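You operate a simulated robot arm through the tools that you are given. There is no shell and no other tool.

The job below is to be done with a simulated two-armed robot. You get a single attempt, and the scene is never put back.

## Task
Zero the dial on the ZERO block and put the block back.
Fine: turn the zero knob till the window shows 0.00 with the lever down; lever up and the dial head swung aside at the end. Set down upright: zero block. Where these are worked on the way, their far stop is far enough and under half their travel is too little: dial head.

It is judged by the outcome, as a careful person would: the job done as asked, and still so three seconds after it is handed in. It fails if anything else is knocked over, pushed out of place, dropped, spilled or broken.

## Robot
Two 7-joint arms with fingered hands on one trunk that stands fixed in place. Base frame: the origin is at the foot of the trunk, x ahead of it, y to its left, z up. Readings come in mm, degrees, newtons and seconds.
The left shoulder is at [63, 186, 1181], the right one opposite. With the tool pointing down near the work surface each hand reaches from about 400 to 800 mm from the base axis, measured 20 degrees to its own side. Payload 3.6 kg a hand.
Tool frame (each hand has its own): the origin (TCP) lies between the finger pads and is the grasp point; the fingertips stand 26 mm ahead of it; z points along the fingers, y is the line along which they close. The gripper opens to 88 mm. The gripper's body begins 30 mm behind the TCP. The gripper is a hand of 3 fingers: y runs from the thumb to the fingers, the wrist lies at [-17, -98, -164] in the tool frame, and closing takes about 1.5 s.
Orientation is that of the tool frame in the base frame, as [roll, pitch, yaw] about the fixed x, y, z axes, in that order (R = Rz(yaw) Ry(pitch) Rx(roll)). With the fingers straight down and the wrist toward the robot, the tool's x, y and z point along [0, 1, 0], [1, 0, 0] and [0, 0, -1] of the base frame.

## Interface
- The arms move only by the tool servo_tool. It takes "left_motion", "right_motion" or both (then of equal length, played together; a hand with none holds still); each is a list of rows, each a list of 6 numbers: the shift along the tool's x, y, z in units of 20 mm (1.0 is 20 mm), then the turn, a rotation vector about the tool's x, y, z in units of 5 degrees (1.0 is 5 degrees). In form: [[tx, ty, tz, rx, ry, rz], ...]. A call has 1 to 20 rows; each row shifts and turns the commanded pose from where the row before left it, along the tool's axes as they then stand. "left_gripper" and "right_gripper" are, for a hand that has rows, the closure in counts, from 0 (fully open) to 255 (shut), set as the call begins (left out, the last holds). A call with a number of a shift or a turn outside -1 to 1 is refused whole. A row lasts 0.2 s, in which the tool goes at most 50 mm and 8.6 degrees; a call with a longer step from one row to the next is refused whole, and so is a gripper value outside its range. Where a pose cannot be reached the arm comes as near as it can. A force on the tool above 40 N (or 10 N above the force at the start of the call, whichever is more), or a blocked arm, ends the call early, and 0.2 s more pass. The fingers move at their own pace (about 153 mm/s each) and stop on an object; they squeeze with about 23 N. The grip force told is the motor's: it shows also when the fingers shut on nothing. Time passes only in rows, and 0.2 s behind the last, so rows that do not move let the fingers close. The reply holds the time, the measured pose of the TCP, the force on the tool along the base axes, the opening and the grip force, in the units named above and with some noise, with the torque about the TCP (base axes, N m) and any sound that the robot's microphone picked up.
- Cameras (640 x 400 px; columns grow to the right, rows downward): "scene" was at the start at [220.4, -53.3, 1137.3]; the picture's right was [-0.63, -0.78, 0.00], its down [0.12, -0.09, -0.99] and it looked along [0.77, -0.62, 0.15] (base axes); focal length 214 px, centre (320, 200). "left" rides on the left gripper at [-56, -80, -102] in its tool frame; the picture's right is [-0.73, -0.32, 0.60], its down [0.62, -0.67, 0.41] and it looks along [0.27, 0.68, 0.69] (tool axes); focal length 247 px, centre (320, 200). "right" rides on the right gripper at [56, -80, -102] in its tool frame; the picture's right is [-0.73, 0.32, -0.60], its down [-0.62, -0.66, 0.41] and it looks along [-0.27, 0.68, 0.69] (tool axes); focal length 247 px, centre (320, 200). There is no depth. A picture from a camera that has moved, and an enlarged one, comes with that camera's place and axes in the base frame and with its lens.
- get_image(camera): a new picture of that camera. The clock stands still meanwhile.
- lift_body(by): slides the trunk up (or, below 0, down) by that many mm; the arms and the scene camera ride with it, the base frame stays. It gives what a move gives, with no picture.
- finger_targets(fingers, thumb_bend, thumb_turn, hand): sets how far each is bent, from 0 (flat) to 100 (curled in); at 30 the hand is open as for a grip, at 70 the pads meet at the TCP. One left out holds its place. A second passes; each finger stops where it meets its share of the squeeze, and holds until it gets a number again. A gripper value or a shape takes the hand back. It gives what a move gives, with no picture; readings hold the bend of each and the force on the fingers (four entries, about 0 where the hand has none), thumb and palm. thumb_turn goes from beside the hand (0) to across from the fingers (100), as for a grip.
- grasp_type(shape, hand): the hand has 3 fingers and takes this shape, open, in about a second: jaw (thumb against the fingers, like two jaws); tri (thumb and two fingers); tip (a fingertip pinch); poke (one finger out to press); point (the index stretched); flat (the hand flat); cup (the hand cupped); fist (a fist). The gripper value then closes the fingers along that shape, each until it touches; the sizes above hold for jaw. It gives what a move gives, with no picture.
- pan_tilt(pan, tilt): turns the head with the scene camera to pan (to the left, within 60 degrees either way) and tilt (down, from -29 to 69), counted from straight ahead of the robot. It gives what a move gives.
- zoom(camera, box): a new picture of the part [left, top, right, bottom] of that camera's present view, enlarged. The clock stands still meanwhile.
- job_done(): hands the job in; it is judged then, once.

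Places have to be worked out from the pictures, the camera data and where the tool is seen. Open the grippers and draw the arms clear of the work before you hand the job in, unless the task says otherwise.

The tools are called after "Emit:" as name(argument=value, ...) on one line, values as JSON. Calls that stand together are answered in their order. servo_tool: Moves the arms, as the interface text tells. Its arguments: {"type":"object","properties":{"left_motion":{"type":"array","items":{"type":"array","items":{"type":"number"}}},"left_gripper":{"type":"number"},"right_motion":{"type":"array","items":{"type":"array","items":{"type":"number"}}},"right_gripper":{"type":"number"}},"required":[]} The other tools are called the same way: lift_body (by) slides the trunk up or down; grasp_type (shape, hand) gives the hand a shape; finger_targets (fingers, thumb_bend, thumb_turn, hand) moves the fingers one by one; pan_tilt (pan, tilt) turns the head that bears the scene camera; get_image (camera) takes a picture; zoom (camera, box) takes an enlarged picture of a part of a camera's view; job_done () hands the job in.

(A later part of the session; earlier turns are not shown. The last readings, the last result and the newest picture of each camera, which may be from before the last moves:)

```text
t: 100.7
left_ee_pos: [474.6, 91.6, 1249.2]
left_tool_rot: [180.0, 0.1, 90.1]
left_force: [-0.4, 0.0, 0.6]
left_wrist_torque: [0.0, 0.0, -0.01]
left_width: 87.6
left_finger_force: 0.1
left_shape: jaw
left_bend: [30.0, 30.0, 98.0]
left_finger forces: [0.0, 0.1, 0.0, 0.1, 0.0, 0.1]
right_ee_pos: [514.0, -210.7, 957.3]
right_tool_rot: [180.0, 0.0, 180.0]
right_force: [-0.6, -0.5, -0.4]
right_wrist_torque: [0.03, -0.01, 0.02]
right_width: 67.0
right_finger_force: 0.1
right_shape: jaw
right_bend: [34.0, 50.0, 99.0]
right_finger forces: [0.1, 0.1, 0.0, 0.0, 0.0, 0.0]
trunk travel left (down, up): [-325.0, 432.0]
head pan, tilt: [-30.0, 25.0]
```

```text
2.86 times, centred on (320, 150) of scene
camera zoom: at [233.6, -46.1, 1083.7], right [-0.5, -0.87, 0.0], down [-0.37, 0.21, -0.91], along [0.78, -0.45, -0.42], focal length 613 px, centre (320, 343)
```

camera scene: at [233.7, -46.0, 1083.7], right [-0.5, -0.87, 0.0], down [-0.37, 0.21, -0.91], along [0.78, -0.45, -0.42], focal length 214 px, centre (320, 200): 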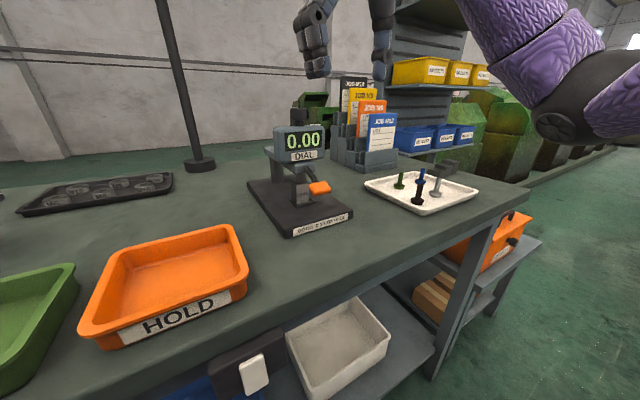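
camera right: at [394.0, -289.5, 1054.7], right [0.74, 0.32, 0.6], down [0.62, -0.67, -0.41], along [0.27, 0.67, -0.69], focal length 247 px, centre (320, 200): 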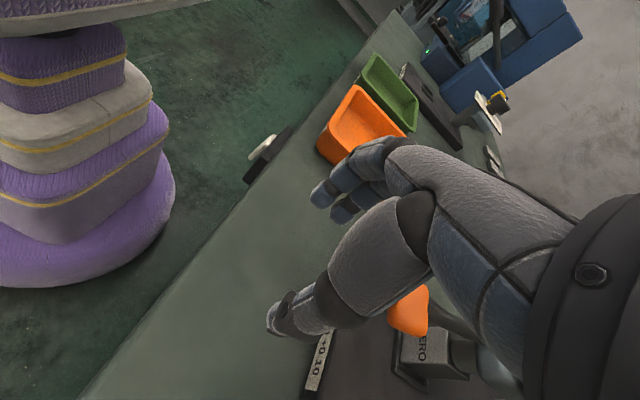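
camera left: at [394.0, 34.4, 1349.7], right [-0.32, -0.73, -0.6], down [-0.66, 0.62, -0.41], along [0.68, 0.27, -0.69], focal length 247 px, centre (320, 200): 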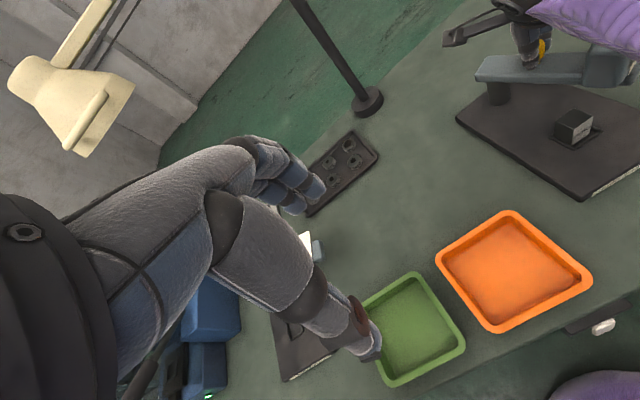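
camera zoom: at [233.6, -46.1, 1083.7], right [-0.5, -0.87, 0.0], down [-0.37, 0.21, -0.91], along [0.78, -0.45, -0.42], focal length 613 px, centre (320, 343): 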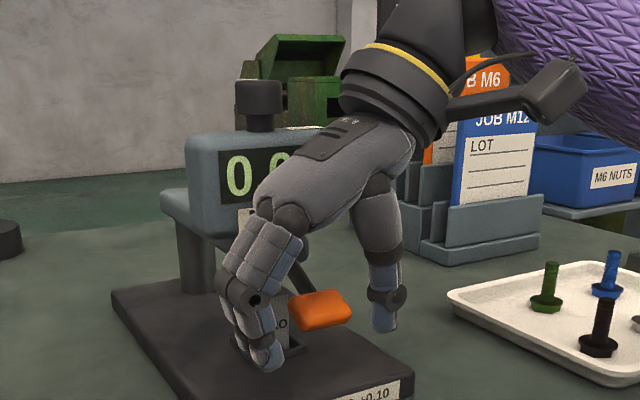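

The paddle is between the fingers and thumb with no contact forces. I close firmly and start to raise it.

Emit:
servo_tool(right_motion=[[0, 0, 0, 0, 0, 0], [0, 0, 0, 0, 0, 0], [0, 0, 0, 0, 0, 0], [0, 0, 0, 0, 0, 0], [0, 0, 0, 0, 0, 0], [0, 0, 0, 0, 0, 0]], right_gripper=240)

Emit:
servo_tool(right_motion=[[0, 0, -0.25, 0, 0, 0], [0, 0, -0.25, 0, 0, 0], [0, 0, -0.25, 0, 0, 0], [0, 0, -0.25, 0, 0, 0], [0, 0, 0, 0, 0, 0]])

Emit:
zoom(camera="scene", box=[240, 80, 400, 220])

Emit:
zoom(camera="right", box=[180, 180, 460, 400])

```text
t: 102.1
left_ee_pos: [474.7, 91.5, 1247.7]
left_tool_rot: [-180.0, 0.1, 90.0]
left_force: [0.4, -0.3, 0.3]
left_wrist_torque: [0.03, 0.0, -0.04]
left_width: 87.7
left_finger_force: 0.0
left_shape: jaw
left_bend: [30.0, 30.0, 98.0]
left_finger forces: [0.0, 0.1, 0.0, 0.0, 0.0, 0.0]
right_ee_pos: [513.1, -210.5, 958.3]
right_tool_rot: [179.9, -0.2, 179.9]
right_force: [-4.2, 1.6, -2.4]
right_wrist_torque: [-0.01, 0.07, 0.16]
right_width: 23.1
right_finger_force: 22.4
right_shape: jaw
right_bend: [58.0, 74.0, 100.0]
right_finger forces: [7.0, 14.6, 0.0, 0.0, 19.6, 0.0]
trunk travel left (down, up): [-325.0, 432.0]
head pan, tilt: [-30.0, 25.0]
```

```text
t: 103.3
left_ee_pos: [472.3, 92.0, 1250.0]
left_tool_rot: [179.9, 0.0, 90.1]
left_force: [-0.6, -0.2, 0.7]
left_wrist_torque: [-0.01, 0.03, -0.03]
left_width: 87.9
left_finger_force: 0.1
left_shape: jaw
left_bend: [30.0, 30.0, 98.0]
left_finger forces: [0.0, 0.0, 0.0, 0.0, 0.0, 0.1]
right_ee_pos: [511.1, -210.5, 978.8]
right_tool_rot: [180.0, 0.1, -179.9]
right_force: [-20.2, 0.1, -1.4]
right_wrist_torque: [-0.09, 0.19, 0.29]
right_width: 23.7
right_finger_force: 23.0
right_shape: jaw
right_bend: [58.0, 77.0, 99.0]
right_finger forces: [7.3, 15.2, 0.0, 0.1, 18.1, 0.1]
trunk travel left (down, up): [-325.0, 432.0]
head pan, tilt: [-30.0, 25.0]
```

```text
2.86 times, centred on (320, 150) of scene
camera zoom: at [231.6, -46.0, 1084.2], right [-0.5, -0.87, 0.0], down [-0.36, 0.21, -0.91], along [0.79, -0.45, -0.42], focal length 613 px, centre (320, 343)
```

zoom: 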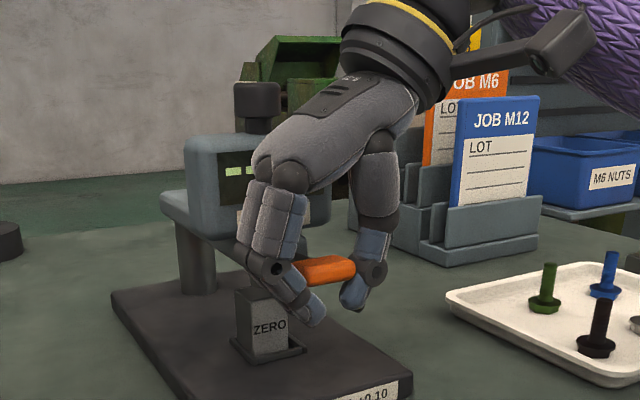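

```text
1.82 times, centred on (320, 290) of right
camera zoom: at [453.5, -291.1, 1081.9], right [0.73, 0.32, 0.6], down [0.62, -0.67, -0.41], along [0.27, 0.68, -0.69], focal length 449 px, centre (320, 36)
```

zoom: 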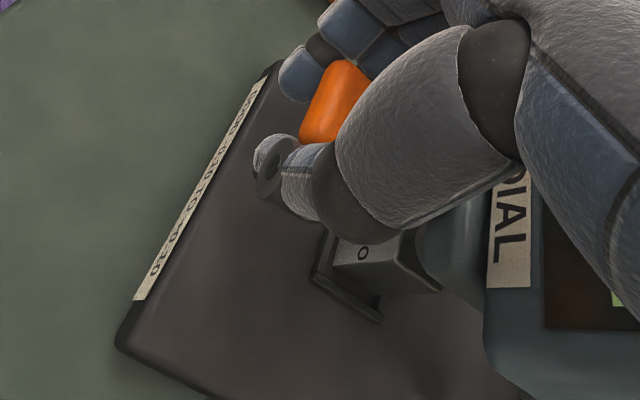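

The lever is rising and the window is back to dashes. It pushes the hand outward near horizontal (-20 N), so I ease out 5 mm and continue upward.

Emit:
servo_tool(right_motion=[[0.25, 0, 0, 0, 0, 0], [0.05, 0, -0.2, 0, 0, 0], [0, 0, -0.25, 0, 0, 0], [0, 0, -0.25, 0, 0, 0], [0, 0, 0, 0, 0, 0]])

Emit:
zoom(camera="scene", box=[240, 80, 400, 220])

Emit:
zoom(camera="right", box=[180, 180, 460, 400])

```text
t: 104.5
left_ee_pos: [475.9, 91.5, 1247.5]
left_tool_rot: [-180.0, 0.0, 90.0]
left_force: [-0.8, -0.7, 0.2]
left_wrist_torque: [0.04, 0.01, 0.0]
left_width: 87.9
left_finger_force: 0.1
left_shape: jaw
left_bend: [30.0, 30.0, 98.0]
left_finger forces: [0.0, 0.0, 0.0, 0.1, 0.1, 0.0]
right_ee_pos: [508.9, -210.8, 992.8]
right_tool_rot: [-180.0, 0.0, 179.9]
right_force: [6.9, 0.1, -3.6]
right_wrist_torque: [-0.03, 0.08, 0.09]
right_width: 23.4
right_finger_force: 22.8
right_shape: jaw
right_bend: [59.0, 78.0, 100.0]
right_finger forces: [0.0, 20.4, 0.1, 0.1, 17.4, 0.0]
trunk travel left (down, up): [-325.0, 432.0]
head pan, tilt: [-30.0, 25.0]
```

```text
2.86 times, centred on (320, 150) of scene
camera zoom: at [234.9, -46.1, 1083.4], right [-0.5, -0.87, 0.0], down [-0.37, 0.21, -0.91], along [0.78, -0.45, -0.42], focal length 613 px, centre (320, 343)
```

zoom: 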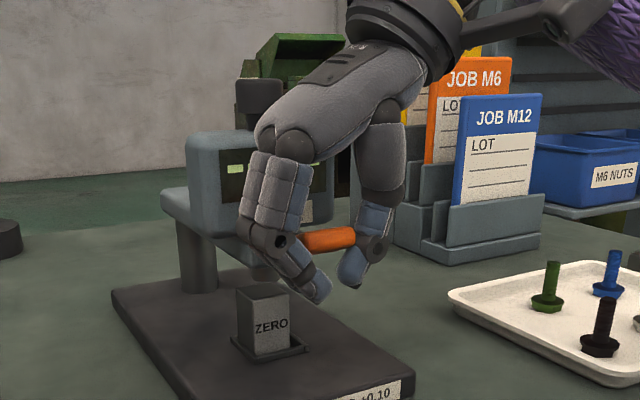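

```text
1.82 times, centred on (320, 290) of right
camera zoom: at [451.7, -291.1, 1094.9], right [0.74, 0.32, 0.6], down [0.62, -0.67, -0.41], along [0.27, 0.67, -0.69], focal length 449 px, centre (320, 36)
```

zoom: 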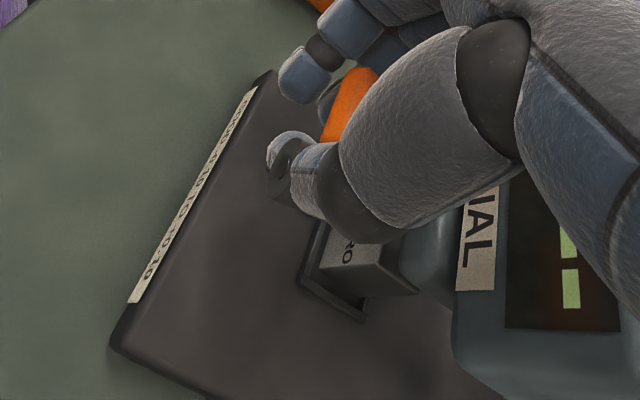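

The lever is nearly at its upper position. I lift a few millimetres more toward its upper stop, following the arc inward.

Emit:
servo_tool(right_motion=[[-0.15, 0, -0.15, 0, 0, 0], [-0.15, 0, -0.2, 0, 0, 0], [0, 0, -0.15, 0, 0, 0], [0, 0, 0, 0, 0, 0]])

Emit:
zoom(camera="scene", box=[240, 80, 400, 220])

Emit:
zoom(camera="right", box=[180, 180, 460, 400])

```text
t: 105.5
left_ee_pos: [475.2, 90.2, 1247.3]
left_tool_rot: [-180.0, -0.1, 90.1]
left_force: [0.3, 0.9, -0.8]
left_wrist_torque: [0.06, -0.03, 0.03]
left_width: 87.6
left_finger_force: 0.0
left_shape: jaw
left_bend: [30.0, 30.0, 98.0]
left_finger forces: [0.0, 0.0, 0.0, 0.1, 0.0, 0.0]
right_ee_pos: [510.4, -209.9, 996.2]
right_tool_rot: [-179.7, -0.6, -179.9]
right_force: [-14.5, -0.9, -33.5]
right_wrist_torque: [-0.08, 0.35, 0.33]
right_width: 21.8
right_finger_force: 23.1
right_shape: jaw
right_bend: [59.0, 77.0, 100.0]
right_finger forces: [0.1, 28.6, 0.0, 0.0, 23.0, 0.0]
trunk travel left (down, up): [-325.0, 432.0]
head pan, tilt: [-30.0, 25.0]
```

```text
2.86 times, centred on (320, 150) of scene
camera zoom: at [234.2, -47.0, 1083.1], right [-0.5, -0.87, 0.0], down [-0.37, 0.21, -0.91], along [0.78, -0.45, -0.42], focal length 613 px, centre (320, 343)
```

zoom: 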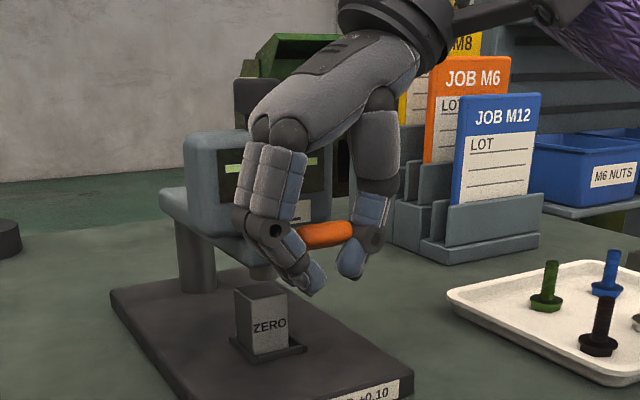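

```text
1.82 times, centred on (320, 290) of right
camera zoom: at [456.1, -290.9, 1100.6], right [0.74, 0.32, 0.59], down [0.62, -0.67, -0.42], along [0.26, 0.67, -0.69], focal length 449 px, centre (320, 36)
```

zoom: 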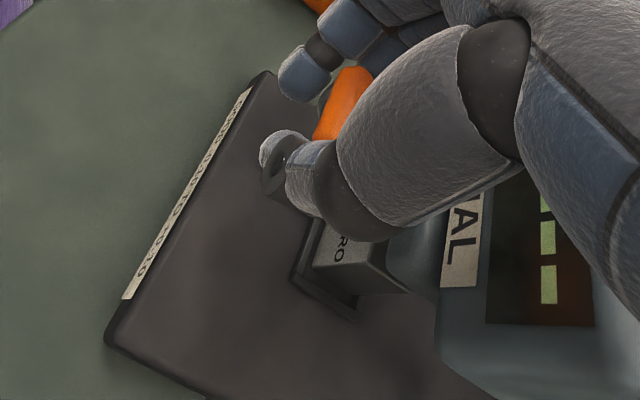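

The lever is hard against its upper stop (-33 N), so it is up. I relieve that load and then swing the head aside with this grip, rotating the hand rigidly about the post for the first 17°.

Emit:
servo_tool(right_motion=[[0.2, 0, 0.2, 0, 0, 0], [0, 0, 0.05, 0, 0, 0], [-0.0208, -0.6805, 0, 0, 0, -0.7], [-0.0208, -0.6805, 0, 0, 0, -0.7], [-0.0208, -0.6805, 0, 0, 0, -0.7], [-0.0208, -0.6805, 0, 0, 0, -0.7], [-0.0208, -0.6805, 0, 0, 0, -0.7], [0, 0, 0, 0, 0, 0]])

Emit:
zoom(camera="scene", box=[260, 60, 420, 200])

Emit:
zoom(camera="right", box=[180, 180, 460, 400])

Emit:
zoom(camera="left", box=[440, 0, 640, 200])

```text
t: 107.3
left_ee_pos: [475.6, 91.7, 1247.9]
left_tool_rot: [180.0, 0.0, 90.0]
left_force: [-0.5, 0.1, -0.6]
left_wrist_torque: [0.0, 0.01, 0.0]
left_width: 87.5
left_finger_force: 0.2
left_shape: jaw
left_bend: [30.0, 30.0, 98.0]
left_finger forces: [0.1, 0.1, 0.1, 0.1, 0.0, 0.1]
right_ee_pos: [521.7, -278.7, 995.0]
right_tool_rot: [179.9, 0.0, -162.5]
right_force: [-2.3, -0.5, -16.5]
right_wrist_torque: [-0.04, 0.15, 0.23]
right_width: 21.6
right_finger_force: 22.8
right_shape: jaw
right_bend: [59.0, 78.0, 100.0]
right_finger forces: [0.0, 24.5, 0.0, 0.0, 20.0, 0.0]
trunk travel left (down, up): [-325.0, 432.0]
head pan, tilt: [-30.0, 25.0]
```

```text
2.86 times, centred on (340, 130) of scene
camera zoom: at [234.5, -46.6, 1083.4], right [-0.5, -0.87, 0.0], down [-0.37, 0.21, -0.91], along [0.78, -0.45, -0.42], focal length 613 px, centre (263, 400)
```

zoom: 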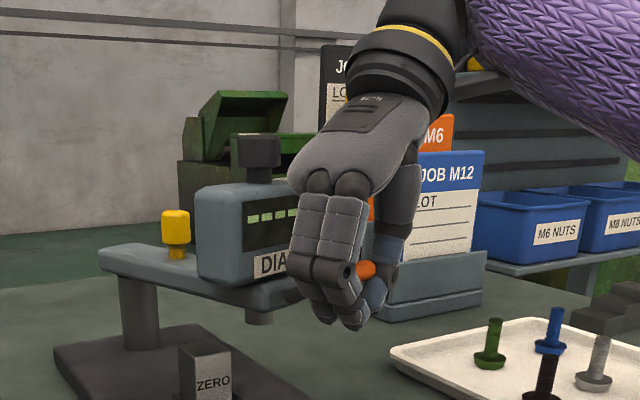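

```text
1.82 times, centred on (320, 290) of right
camera zoom: at [490.9, -372.0, 1098.5], right [0.61, 0.52, 0.6], down [0.79, -0.45, -0.41], along [0.05, 0.72, -0.69], focal length 449 px, centre (320, 36)
```

zoom: 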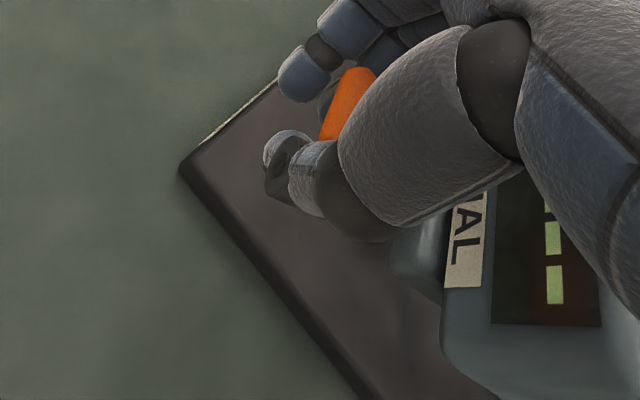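

```text
2.00 times, centred on (540, 100) of left
camera zoom: at [395.9, 34.1, 1349.1], right [-0.32, -0.73, -0.6], down [-0.67, 0.62, -0.41], along [0.67, 0.27, -0.69], focal length 494 px, centre (-120, 400)
```

zoom: 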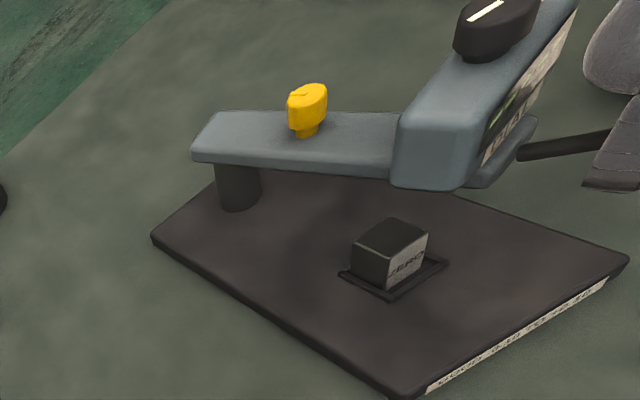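

The head follows, the lever is up, and the block stands undisturbed. I continue the rigid swing another 17.5°.

Emit:
servo_tool(right_motion=[[-0.0208, -0.6805, 0.05, 0, 0, -0.7], [-0.0208, -0.6805, 0.05, 0, 0, -0.7], [-0.0208, -0.6805, 0, 0, 0, -0.7], [-0.0208, -0.6805, 0, 0, 0, -0.7], [-0.0208, -0.6805, 0, 0, 0, -0.7], [0, 0, 0, 0, 0, 0]])

Emit:
zoom(camera="scene", box=[260, 60, 420, 200])

Emit:
zoom(camera="right", box=[180, 180, 460, 400])

```text
t: 108.7
left_ee_pos: [476.2, 92.4, 1247.8]
left_tool_rot: [-179.9, 0.0, 90.0]
left_force: [0.7, 0.1, 0.1]
left_wrist_torque: [-0.02, 0.02, 0.04]
left_width: 87.9
left_finger_force: 0.1
left_shape: jaw
left_bend: [30.0, 30.0, 98.0]
left_finger forces: [0.0, 0.1, 0.0, 0.0, 0.1, 0.1]
right_ee_pos: [549.4, -337.6, 994.8]
right_tool_rot: [-179.9, 0.2, -145.0]
right_force: [2.3, 2.6, -1.3]
right_wrist_torque: [-0.06, 0.09, 0.18]
right_width: 22.4
right_finger_force: 22.6
right_shape: jaw
right_bend: [59.0, 78.0, 100.0]
right_finger forces: [0.0, 22.3, 0.1, 0.0, 20.2, 0.0]
trunk travel left (down, up): [-325.0, 432.0]
head pan, tilt: [-30.0, 25.0]
```

```text
2.86 times, centred on (340, 130) of scene
camera zoom: at [234.1, -45.8, 1083.6], right [-0.5, -0.87, 0.0], down [-0.37, 0.21, -0.91], along [0.78, -0.45, -0.42], focal length 613 px, centre (263, 400)
```

zoom: 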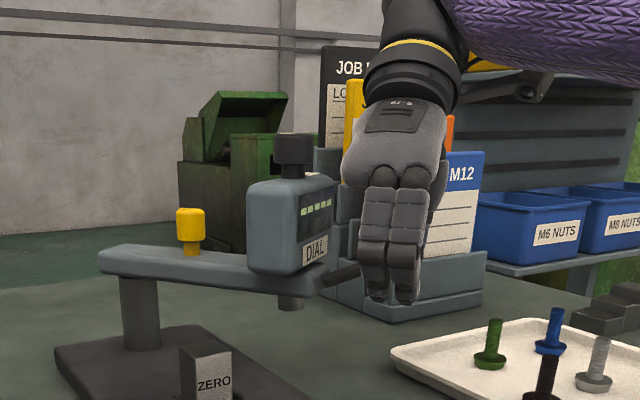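

```text
1.82 times, centred on (320, 290) of right
camera zoom: at [549.0, -435.7, 1097.3], right [0.42, 0.68, 0.6], down [0.89, -0.19, -0.41], along [-0.17, 0.71, -0.69], focal length 449 px, centre (320, 36)
```

zoom: 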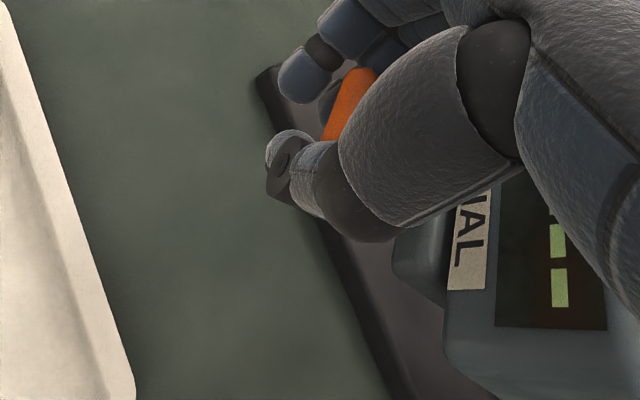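

Still within reach and following. The wrist is moving toward the card rack, so I do just two more rows (to about φ=48°) before changing grip.

Emit:
servo_tool(right_motion=[[-0.0208, -0.6805, 0, 0, 0, -0.7], [-0.0208, -0.6805, 0, 0, 0, -0.7], [0, 0, 0, 0, 0, 0]])

Emit:
get_image(camera="scene")

Emit:
zoom(camera="left", box=[440, 0, 640, 200])

```text
t: 109.5
left_ee_pos: [475.7, 93.1, 1248.6]
left_tool_rot: [-179.9, 0.1, 90.0]
left_force: [-0.1, 0.0, 0.3]
left_wrist_torque: [-0.02, 0.02, -0.01]
left_width: 87.5
left_finger_force: 0.2
left_shape: jaw
left_bend: [30.0, 30.0, 98.0]
left_finger forces: [0.0, 0.1, 0.0, 0.0, 0.0, 0.0]
right_ee_pos: [561.4, -354.2, 994.7]
right_tool_rot: [179.9, 0.0, -139.9]
right_force: [2.9, 3.0, -1.7]
right_wrist_torque: [-0.02, 0.07, 0.17]
right_width: 22.7
right_finger_force: 22.7
right_shape: jaw
right_bend: [59.0, 78.0, 100.0]
right_finger forces: [0.1, 22.1, 0.0, 0.0, 20.9, 0.0]
right hand out of reach, approached as far as the arm can: row 2
trunk travel left (down, up): [-325.0, 432.0]
head pan, tilt: [-30.0, 25.0]
```

```text
taken
camera scene: at [234.2, -45.6, 1083.5], right [-0.5, -0.87, 0.0], down [-0.37, 0.21, -0.91], along [0.78, -0.45, -0.42], focal length 214 px, centre (320, 200)
```

scene: 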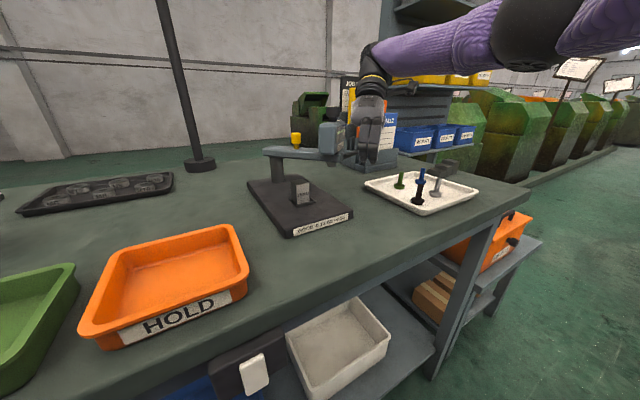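

```text
2.00 times, centred on (540, 100) of left
camera zoom: at [395.6, 35.3, 1349.2], right [-0.32, -0.73, -0.6], down [-0.67, 0.62, -0.41], along [0.67, 0.27, -0.69], focal length 494 px, centre (-120, 400)
```

zoom: 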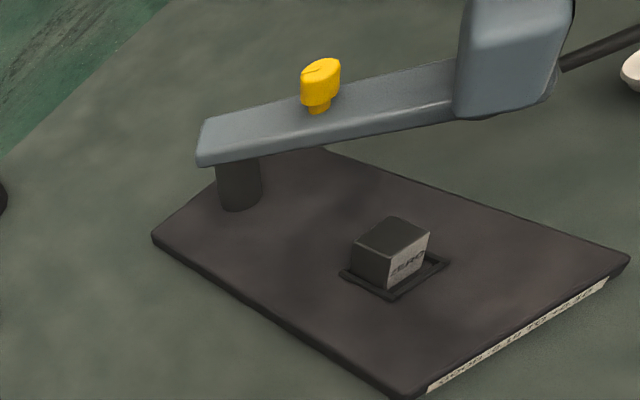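

That is the reach limit, with the head at about φ=50°. I open the fingers, withdraw outward along the lever, and rise.

Emit:
servo_tool(right_motion=[[0, 0, 0, 0, 0, 0], [0, 0, 0, 0, 0, 0], [0, 0, 0, 0, 0, 0], [0.5, 0, 0, 0, 0, 0], [1, 0, 0, 0, 0, 0], [1, 0, 0, 0, 0, 0], [0, 0, -0.8, 0, 0, 0], [0, 0, -1, 0, 0, 0], [0, 0, -1, 0, 0, 0], [0, 0, -1, 0, 0, 0], [0, 0, -1, 0, 0, 0], [0, 0, -1, 0, 0, 0], [0, 0, 0, 0, 0, 0]], right_gripper=60)

Emit:
get_image(camera="scene")

Emit:
zoom(camera="scene", box=[260, 100, 420, 220])

```text
t: 112.3
left_ee_pos: [475.3, 92.9, 1247.9]
left_tool_rot: [-180.0, 0.0, 90.0]
left_force: [-0.9, -0.6, 0.6]
left_wrist_torque: [-0.02, 0.0, 0.0]
left_width: 87.6
left_finger_force: 0.1
left_shape: jaw
left_bend: [30.0, 30.0, 98.0]
left_finger forces: [0.0, 0.0, 0.0, 0.0, 0.1, 0.0]
right_ee_pos: [524.0, -388.1, 1108.4]
right_tool_rot: [-179.9, 0.0, -138.1]
right_force: [-0.6, 0.0, -0.7]
right_wrist_torque: [-0.03, -0.01, 0.02]
right_width: 66.9
right_finger_force: 0.2
right_shape: jaw
right_bend: [34.0, 50.0, 99.0]
right_finger forces: [0.0, 0.1, 0.0, 0.0, 0.0, 0.1]
trunk travel left (down, up): [-325.0, 432.0]
head pan, tilt: [-30.0, 25.0]
```

```text
taken
camera scene: at [233.9, -46.2, 1083.6], right [-0.5, -0.87, 0.0], down [-0.37, 0.21, -0.91], along [0.78, -0.45, -0.42], focal length 214 px, centre (320, 200)
```

scene: 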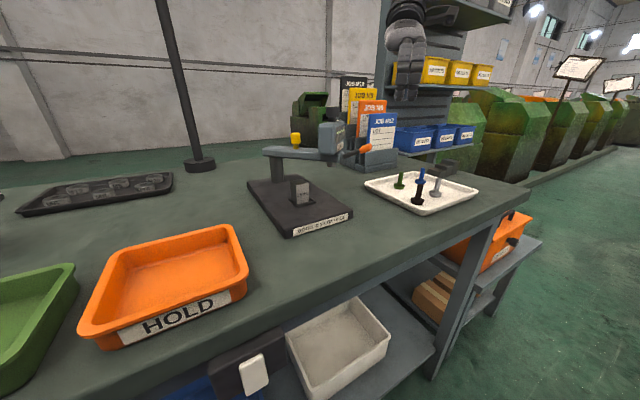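

```text
3.33 times, centred on (340, 160) of scene
camera zoom: at [233.9, -46.2, 1083.6], right [-0.5, -0.87, 0.0], down [-0.37, 0.21, -0.91], along [0.78, -0.45, -0.42], focal length 715 px, centre (253, 333)
```

zoom: 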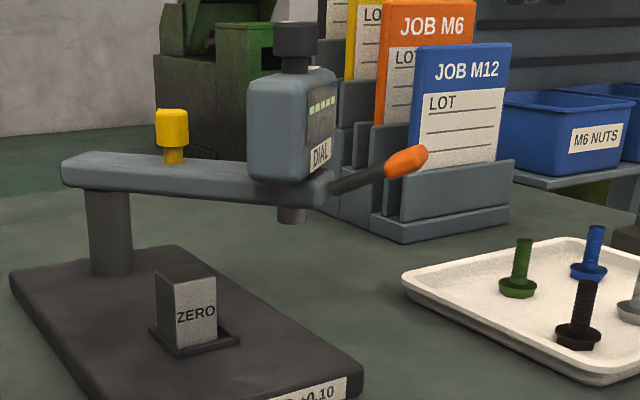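

The lever stays up and the head stands at about φ=52°. To finish the swing I flip the hand the other way round (wrist on the left side) high above the bench; first half of that turn now.

Emit:
servo_tool(right_motion=[[0, 0, -0.5, 0, 0, 1], [0, 0, -0.5, 0, 0, 1], [0, 0, -0.5, 0, 0, 1], [0, 0, 0, 0, 0, 1], [0, 0, 0, 0, 0, 1], [0, 0, 0, 0, 0, 1], [0, 0, 0, 0, 0, 1], [0, 0, 0, 0, 0, 1], [0, 0, 0, 0, 0, 1], [0, 0, 0, 0, 0, 1], [0, 0, 0, 0, 0, 1], [0, 0, 0, 0, 0, 1], [0, 0, 0, 0, 0, 1], [0, 0, 0, 0, 0, 1], [0, 0, 0, 0, 0, 1], [0, 0, 0, 0, 0, 1], [0, 0, 0, 0, 0, 1], [0, 0, 0, 0, 0, 1], [0, 0, 0, 0, 0, 1], [0, 0, 0, 0, 0, 0]])

Emit:
servo_tool(right_motion=[[0, 0, 0, 0, 0, 1], [0, 0, 0, 0, 0, 1], [0, 0, 0, 0, 0, 1], [0, 0, 0, 0, 0, 1], [0, 0, 0, 0, 0, 1], [0, 0, 0, 0, 0, 1], [0, 0, 0, 0, 0, 1], [0, 0, 0, 0, 0, 1], [0, 0, 0, 0, 0, 1], [0, 0, 0, 0, 0, 1], [0, 0, 0, 0, 0, 0]])

Emit:
get_image(camera="scene")

Emit:
get_image(camera="right")

```text
t: 116.5
left_ee_pos: [474.3, 91.8, 1248.7]
left_tool_rot: [-179.9, 0.0, 90.0]
left_force: [0.1, 0.3, 0.5]
left_wrist_torque: [0.02, -0.01, 0.01]
left_width: 87.7
left_finger_force: 0.0
left_shape: jaw
left_bend: [30.0, 30.0, 98.0]
left_finger forces: [0.0, 0.0, 0.0, 0.0, 0.0, 0.0]
right_ee_pos: [525.2, -389.1, 1140.7]
right_tool_rot: [-179.9, 0.0, 126.9]
right_force: [0.1, -0.1, -0.3]
right_wrist_torque: [-0.03, -0.01, -0.01]
right_width: 66.9
right_finger_force: 0.0
right_shape: jaw
right_bend: [34.0, 50.0, 99.0]
right_finger forces: [0.0, 0.1, 0.0, 0.1, 0.1, 0.0]
trunk travel left (down, up): [-325.0, 432.0]
head pan, tilt: [-30.0, 25.0]
```

```text
t: 118.9
left_ee_pos: [474.2, 92.2, 1248.7]
left_tool_rot: [180.0, 0.0, 90.0]
left_force: [-0.1, -0.5, 0.3]
left_wrist_torque: [-0.03, -0.03, 0.02]
left_width: 87.5
left_finger_force: 0.0
left_shape: jaw
left_bend: [30.0, 30.0, 98.0]
left_finger forces: [0.1, 0.0, 0.0, 0.0, 0.1, 0.0]
right_ee_pos: [524.6, -387.0, 1141.3]
right_tool_rot: [180.0, 0.0, 76.9]
right_force: [-1.0, -0.5, -0.4]
right_wrist_torque: [-0.03, -0.01, 0.01]
right_width: 67.0
right_finger_force: 0.0
right_shape: jaw
right_bend: [34.0, 50.0, 99.0]
right_finger forces: [0.0, 0.1, 0.1, 0.1, 0.1, 0.0]
trunk travel left (down, up): [-325.0, 432.0]
head pan, tilt: [-30.0, 25.0]
```

```text
taken
camera scene: at [233.7, -46.1, 1083.7], right [-0.5, -0.87, 0.0], down [-0.37, 0.21, -0.91], along [0.78, -0.45, -0.42], focal length 214 px, centre (320, 200)
```

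scene: 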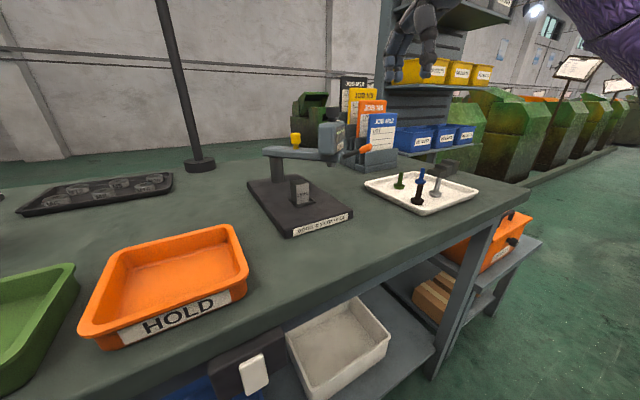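

```text
taken
camera right: at [458.6, -314.7, 1243.9], right [0.14, -0.79, 0.6], down [-0.79, -0.46, -0.41], along [0.6, -0.41, -0.69], focal length 247 px, centre (320, 200)
```

right: 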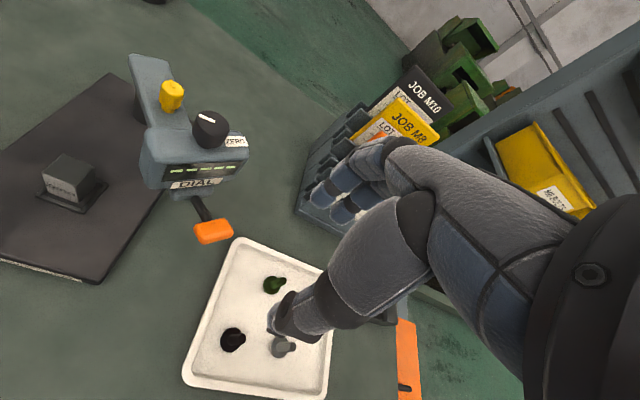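

Now I have a good view: the paddle triangulates to [566, -347, 996], which agrees with φ≈51°. I finish turning to yaw ≈38.5°, so the fingers close tangentially on the paddle, and hover above it.

Emit:
servo_tool(right_motion=[[0.76, 0.44, 0, 0, 0, 0], [0.76, 0.44, 0, 0, 0, 0], [0.76, 0.44, 0, 0, 0, 0], [0, 0, 0, 0, 0, 1], [0, 0, 0, 0, 0, 1], [0, 0, 0, 0, 0, 1], [0, 0, 0, 0, 0, 1], [0, 0, 0, 0, 0, 1], [0, 0, 0, 0, 0, 1], [0, 0, 0, 0, 0, 1], [0, 0, 0, 0, 0, 0.68], [0, 0, 0, 0, 0, 0]])

Emit:
get_image(camera="scene")

Emit:
get_image(camera="right")

```text
t: 121.5
left_ee_pos: [473.8, 91.4, 1247.6]
left_tool_rot: [-179.9, 0.0, 90.0]
left_force: [-0.4, -0.1, -0.3]
left_wrist_torque: [-0.02, 0.01, 0.01]
left_width: 87.5
left_finger_force: 0.1
left_shape: jaw
left_bend: [30.0, 30.0, 98.0]
left_finger forces: [0.0, 0.0, 0.0, 0.1, 0.1, 0.0]
right_ee_pos: [560.4, -349.8, 1141.4]
right_tool_rot: [-180.0, -0.1, 38.5]
right_force: [0.0, -0.1, 0.0]
right_wrist_torque: [0.0, -0.02, -0.01]
right_width: 67.2
right_finger_force: 0.0
right_shape: jaw
right_bend: [34.0, 50.0, 99.0]
right_finger forces: [0.0, 0.1, 0.0, 0.0, 0.1, 0.1]
trunk travel left (down, up): [-325.0, 432.0]
head pan, tilt: [-30.0, 25.0]
```

```text
taken
camera scene: at [233.7, -46.1, 1083.6], right [-0.5, -0.87, 0.0], down [-0.37, 0.21, -0.91], along [0.78, -0.45, -0.42], focal length 214 px, centre (320, 200)
```

scene: 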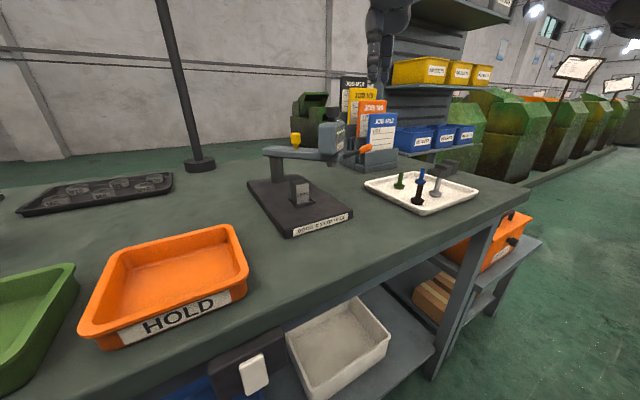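

```text
taken
camera right: at [554.1, -251.8, 1243.3], right [-0.38, -0.71, 0.6], down [-0.9, 0.13, -0.41], along [0.21, -0.7, -0.69], focal length 247 px, centre (320, 200)
```

right: 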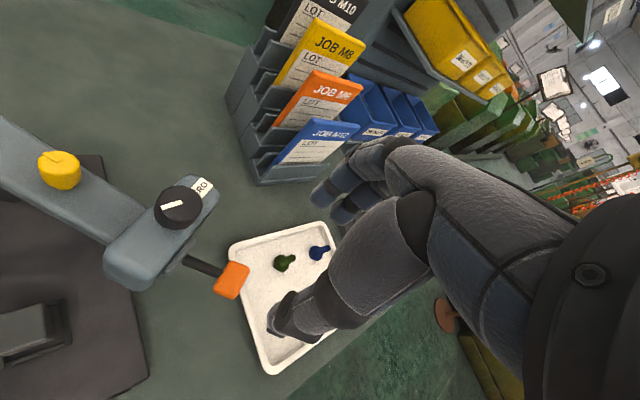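

The paddle is confirmed at [566.5, -347] and centred under the open hand. I descend around it.

Emit:
servo_tool(right_motion=[[0, 0, 1, 0, 0, 0], [0, 0, 1, 0, 0, 0], [0, 0, 1, 0, 0, 0], [0, 0, 1, 0, 0, 0], [0, 0, 1, 0, 0, 0], [0, 0, 0.6, 0, 0, 0], [0, 0, 0, 0, 0, 0]])

Emit:
get_image(camera="right")

Emit:
zoom(camera="scene", box=[280, 60, 440, 200])

Emit:
get_image(camera="left")

```text
t: 123.1
left_ee_pos: [474.8, 91.6, 1247.7]
left_tool_rot: [-180.0, 0.0, 90.0]
left_force: [0.0, 0.1, 0.4]
left_wrist_torque: [-0.01, -0.01, -0.01]
left_width: 87.8
left_finger_force: 0.1
left_shape: jaw
left_bend: [30.0, 30.0, 98.0]
left_finger forces: [0.0, 0.0, 0.1, 0.0, 0.1, 0.1]
right_ee_pos: [560.5, -349.7, 1028.3]
right_tool_rot: [180.0, 0.0, 38.5]
right_force: [-0.8, 0.5, -0.2]
right_wrist_torque: [-0.01, 0.01, 0.01]
right_width: 67.1
right_finger_force: 0.0
right_shape: jaw
right_bend: [34.0, 50.0, 99.0]
right_finger forces: [0.1, 0.1, 0.0, 0.0, 0.1, 0.1]
trunk travel left (down, up): [-325.0, 432.0]
head pan, tilt: [-30.0, 25.0]
```

```text
taken
camera right: at [553.6, -252.2, 1131.3], right [-0.38, -0.71, 0.6], down [-0.9, 0.13, -0.41], along [0.21, -0.69, -0.69], focal length 247 px, centre (320, 200)
```

right: 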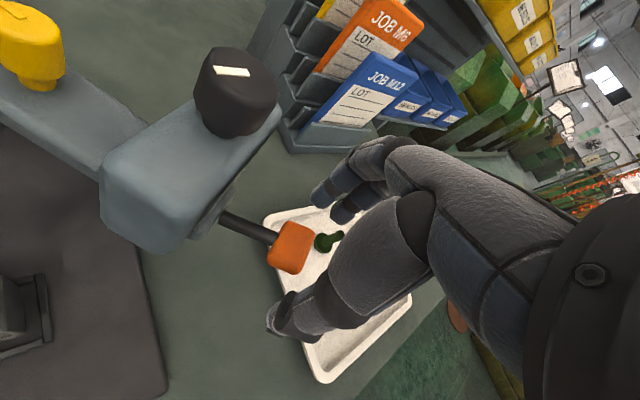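

```text
2.86 times, centred on (360, 130) of scene
camera zoom: at [233.7, -46.0, 1083.7], right [-0.5, -0.87, 0.0], down [-0.37, 0.21, -0.91], along [0.78, -0.45, -0.42], focal length 613 px, centre (206, 400)
```

zoom: 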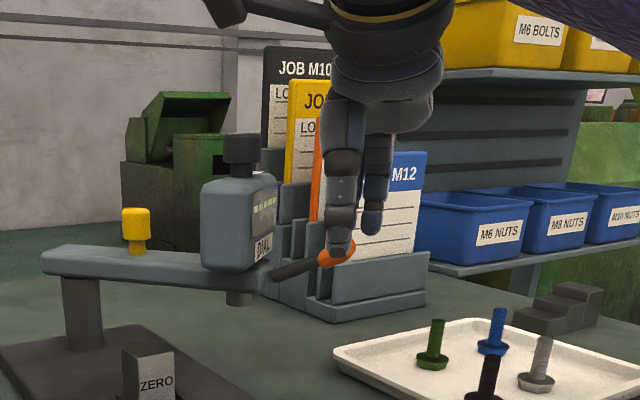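

```text
taken
camera left: at [394.9, 34.8, 1349.4], right [-0.32, -0.73, -0.6], down [-0.66, 0.62, -0.41], along [0.68, 0.27, -0.69], focal length 247 px, centre (320, 200)
```

left: 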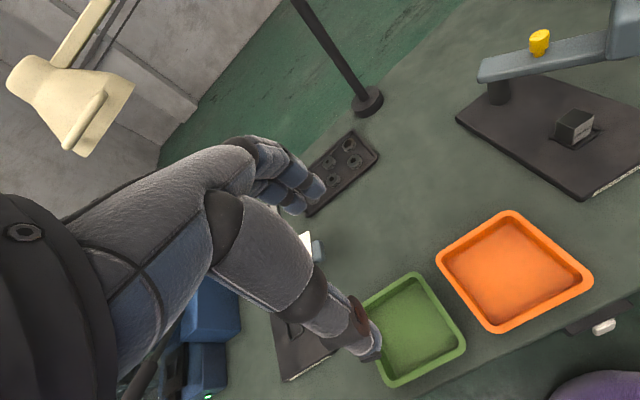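

There is ample gap on both sides of the paddle. I descend the last 27 mm and grip it.

Emit:
servo_tool(right_motion=[[0, 0, 0.5, 0, 0, 0], [0, 0, 0.5, 0, 0, 0], [0, 0, 0.35, 0, 0, 0], [0, 0, 0, 0, 0, 0]])

Emit:
servo_tool(right_motion=[[0, 0, 0, 0, 0, 0], [0, 0, 0, 0, 0, 0], [0, 0, 0, 0, 0, 0], [0, 0, 0, 0, 0, 0], [0, 0, 0, 0, 0, 0], [0, 0, 0, 0, 0, 0], [0, 0, 0, 0, 0, 0]], right_gripper=240)

Emit:
get_image(camera="right")

Emit:
zoom(camera="scene", box=[280, 60, 440, 200])

```text
t: 124.1
left_ee_pos: [474.2, 92.1, 1248.2]
left_tool_rot: [-180.0, 0.0, 90.0]
left_force: [-0.4, -1.8, 0.1]
left_wrist_torque: [-0.02, -0.02, -0.04]
left_width: 87.6
left_finger_force: 0.1
left_shape: jaw
left_bend: [30.0, 30.0, 98.0]
left_finger forces: [0.0, 0.0, 0.1, 0.1, 0.0, 0.1]
right_ee_pos: [560.1, -348.7, 1001.8]
right_tool_rot: [-180.0, 0.1, 38.5]
right_force: [-0.2, 0.5, -0.2]
right_wrist_torque: [-0.04, 0.02, 0.02]
right_width: 66.9
right_finger_force: 0.1
right_shape: jaw
right_bend: [34.0, 50.0, 99.0]
right_finger forces: [0.1, 0.0, 0.0, 0.0, 0.0, 0.0]
trunk travel left (down, up): [-325.0, 432.0]
head pan, tilt: [-30.0, 25.0]
```

```text
t: 125.7
left_ee_pos: [475.5, 90.8, 1248.1]
left_tool_rot: [-179.8, -0.1, 90.0]
left_force: [-0.1, 0.0, 0.1]
left_wrist_torque: [0.0, 0.0, 0.01]
left_width: 87.7
left_finger_force: 0.1
left_shape: jaw
left_bend: [30.0, 30.0, 98.0]
left_finger forces: [0.1, 0.0, 0.0, 0.1, 0.0, 0.0]
right_ee_pos: [560.3, -351.3, 1000.5]
right_tool_rot: [-179.7, 0.2, 38.5]
right_force: [-3.4, -2.6, -16.2]
right_wrist_torque: [-0.21, 0.04, -0.24]
right_width: 22.7
right_finger_force: 22.9
right_shape: jaw
right_bend: [64.0, 73.0, 100.0]
right_finger forces: [24.7, 0.0, 0.0, 0.1, 23.5, 0.0]
trunk travel left (down, up): [-325.0, 432.0]
head pan, tilt: [-30.0, 25.0]
```

```text
taken
camera right: at [554.1, -253.4, 1102.8], right [-0.37, -0.71, 0.6], down [-0.9, 0.13, -0.41], along [0.21, -0.69, -0.69], focal length 247 px, centre (320, 200)
```

right: 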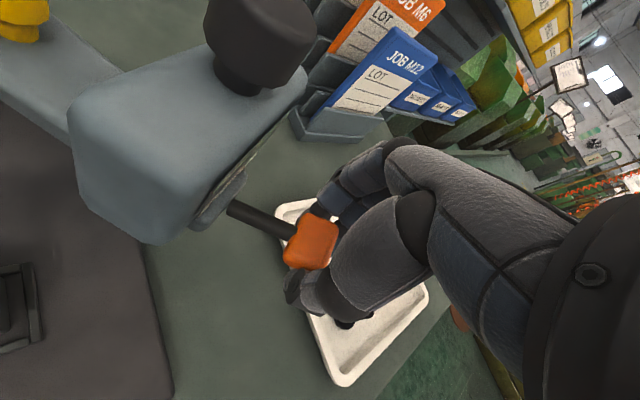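

```text
2.86 times, centred on (360, 130) of scene
camera zoom: at [234.5, -47.1, 1083.3], right [-0.5, -0.87, 0.0], down [-0.37, 0.21, -0.91], along [0.78, -0.45, -0.42], focal length 613 px, centre (206, 400)
```

zoom: 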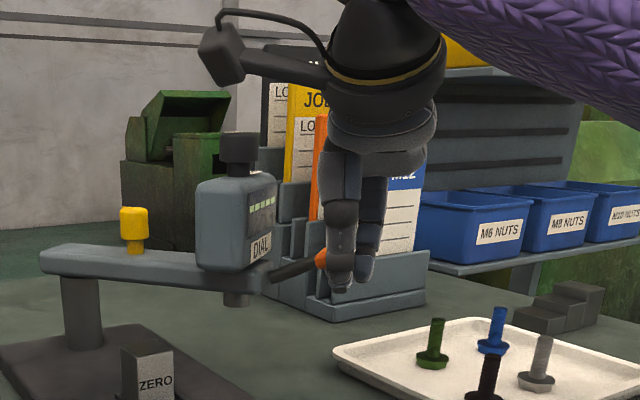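

Gripped. I relax the lift slightly and continue the rigid swing about the post for another 17.5°.

Emit:
servo_tool(right_motion=[[0, 0, 0.1, 0, 0, 0], [0.0279, 0.679, 0, 0, 0, -0.7], [0.0279, 0.679, 0, 0, 0, -0.7], [0.0279, 0.679, 0, 0, 0, -0.7], [0.0279, 0.679, 0, 0, 0, -0.7], [0.0279, 0.679, 0, 0, 0, -0.7], [0, 0, 0, 0, 0, 0]])

Emit:
get_image(camera="right")

Emit:
get_image(camera="scene")

Emit:
zoom(camera="scene", box=[280, 60, 440, 200])

```text
t: 127.3
left_ee_pos: [474.8, 91.1, 1248.4]
left_tool_rot: [-179.9, -0.1, 90.0]
left_force: [-0.6, 0.6, -0.4]
left_wrist_torque: [0.02, 0.02, -0.01]
left_width: 87.7
left_finger_force: 0.0
left_shape: jaw
left_bend: [30.0, 30.0, 98.0]
left_finger forces: [0.0, 0.0, 0.1, 0.1, 0.0, 0.0]
right_ee_pos: [611.7, -395.9, 1000.0]
right_tool_rot: [-179.9, 0.0, 56.0]
right_force: [-1.5, -5.3, -9.7]
right_wrist_torque: [-0.15, -0.03, -0.28]
right_width: 22.3
right_finger_force: 22.6
right_shape: jaw
right_bend: [64.0, 73.0, 100.0]
right_finger forces: [22.6, 0.0, 0.0, 0.0, 20.7, 0.0]
trunk travel left (down, up): [-325.0, 432.0]
head pan, tilt: [-30.0, 25.0]
```

```text
taken
camera right: at [575.4, -304.5, 1102.2], right [-0.15, -0.79, 0.6], down [-0.9, -0.15, -0.41], along [0.41, -0.6, -0.69], focal length 247 px, centre (320, 200)
```

right: 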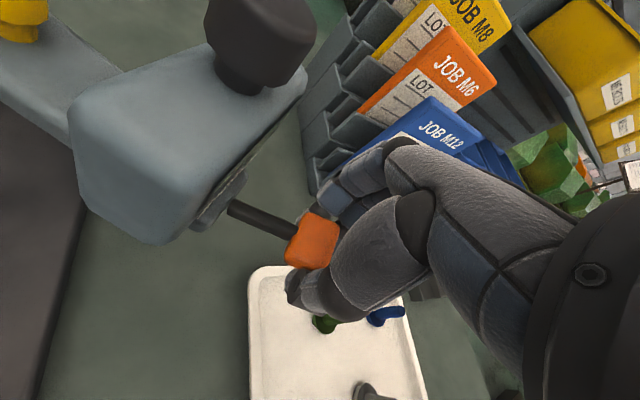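

```text
taken
camera scene: at [234.2, -47.1, 1083.5], right [-0.5, -0.87, 0.0], down [-0.37, 0.21, -0.91], along [0.78, -0.45, -0.42], focal length 214 px, centre (320, 200)
```

scene: 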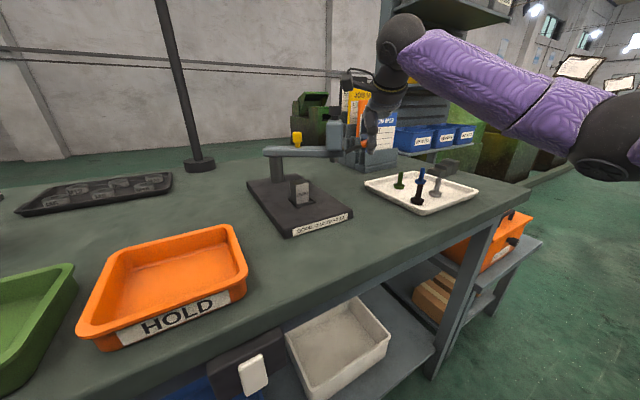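

```text
2.86 times, centred on (360, 130) of scene
camera zoom: at [234.2, -47.1, 1083.5], right [-0.5, -0.87, 0.0], down [-0.37, 0.21, -0.91], along [0.78, -0.45, -0.42], focal length 613 px, centre (206, 400)
```

zoom: 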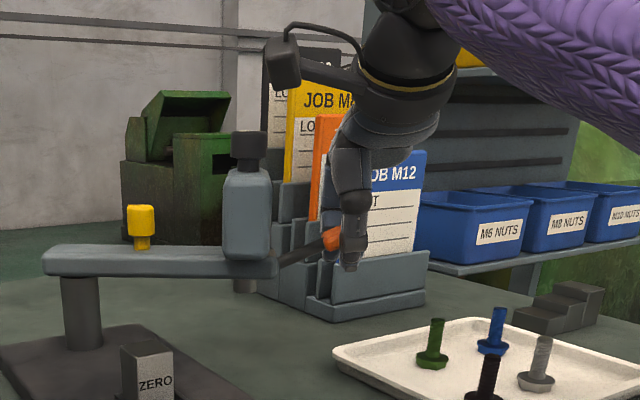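

φ is now about 33°. I compute the card rack's near corner at about [731, -485], which leaves around 25 mm beside the fingers at the end. I go on 10° and look again.

Emit:
servo_tool(right_motion=[[0.0279, 0.679, 0.05, 0, 0, -0.7], [0.0279, 0.679, 0.05, 0, 0, -0.7], [0.0279, 0.679, 0, 0, 0, -0.7], [0, 0, 0, 0, 0, 0]])

Emit:
get_image(camera="right")

Emit:
zoom(camera="scene", box=[280, 60, 440, 200])

Emit:
zoom(camera="right", box=[260, 80, 460, 260])

```text
t: 128.3
left_ee_pos: [474.8, 90.7, 1246.8]
left_tool_rot: [-180.0, -0.2, 90.0]
left_force: [0.0, -0.2, 0.3]
left_wrist_torque: [-0.02, 0.02, 0.0]
left_width: 87.6
left_finger_force: 0.1
left_shape: jaw
left_bend: [30.0, 30.0, 98.0]
left_finger forces: [0.0, 0.0, 0.1, 0.0, 0.1, 0.1]
right_ee_pos: [647.7, -413.9, 998.1]
right_tool_rot: [180.0, -0.1, 66.6]
right_force: [-1.4, -6.7, -3.8]
right_wrist_torque: [-0.12, -0.06, -0.26]
right_width: 22.5
right_finger_force: 23.6
right_shape: jaw
right_bend: [64.0, 74.0, 100.0]
right_finger forces: [21.1, 0.1, 0.1, 0.0, 19.3, 0.1]
trunk travel left (down, up): [-325.0, 432.0]
head pan, tilt: [-30.0, 25.0]
```

```text
taken
camera right: at [595.9, -331.5, 1101.4], right [0.0, -0.8, 0.6], down [-0.86, -0.31, -0.41], along [0.51, -0.51, -0.69], focal length 247 px, centre (320, 200)
```

right: 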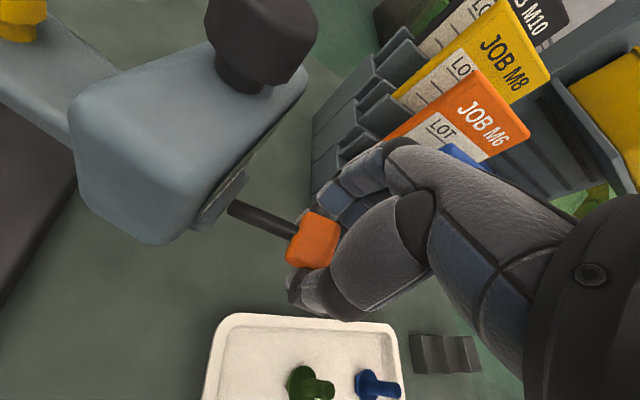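

```text
2.86 times, centred on (360, 130) of scene
camera zoom: at [234.0, -46.9, 1083.6], right [-0.5, -0.87, 0.0], down [-0.37, 0.21, -0.91], along [0.78, -0.45, -0.42], focal length 613 px, centre (206, 400)
```

zoom: 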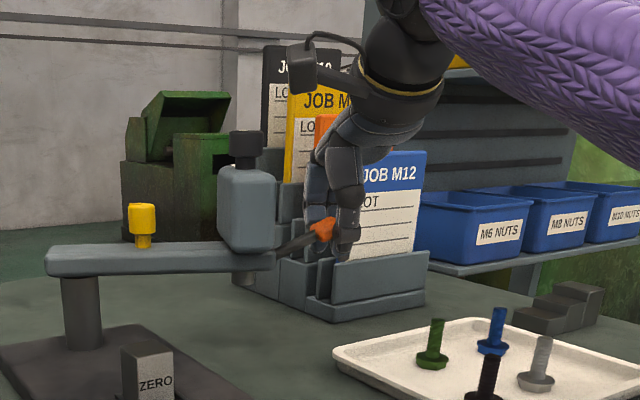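

```text
2.22 times, centred on (360, 170) of right
camera zoom: at [595.9, -331.5, 1101.4], right [0.0, -0.8, 0.6], down [-0.86, -0.31, -0.41], along [0.51, -0.51, -0.69], focal length 549 px, centre (231, 267)
```

zoom: 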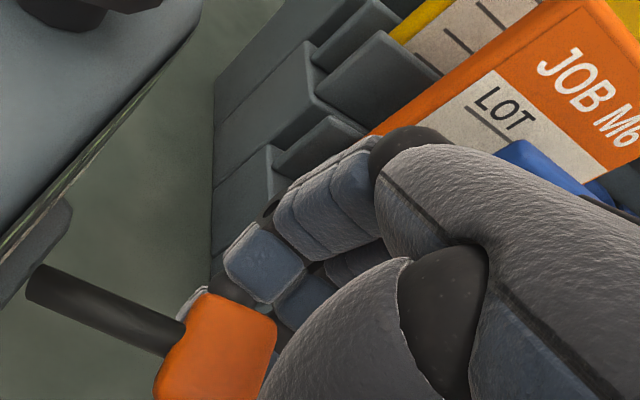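

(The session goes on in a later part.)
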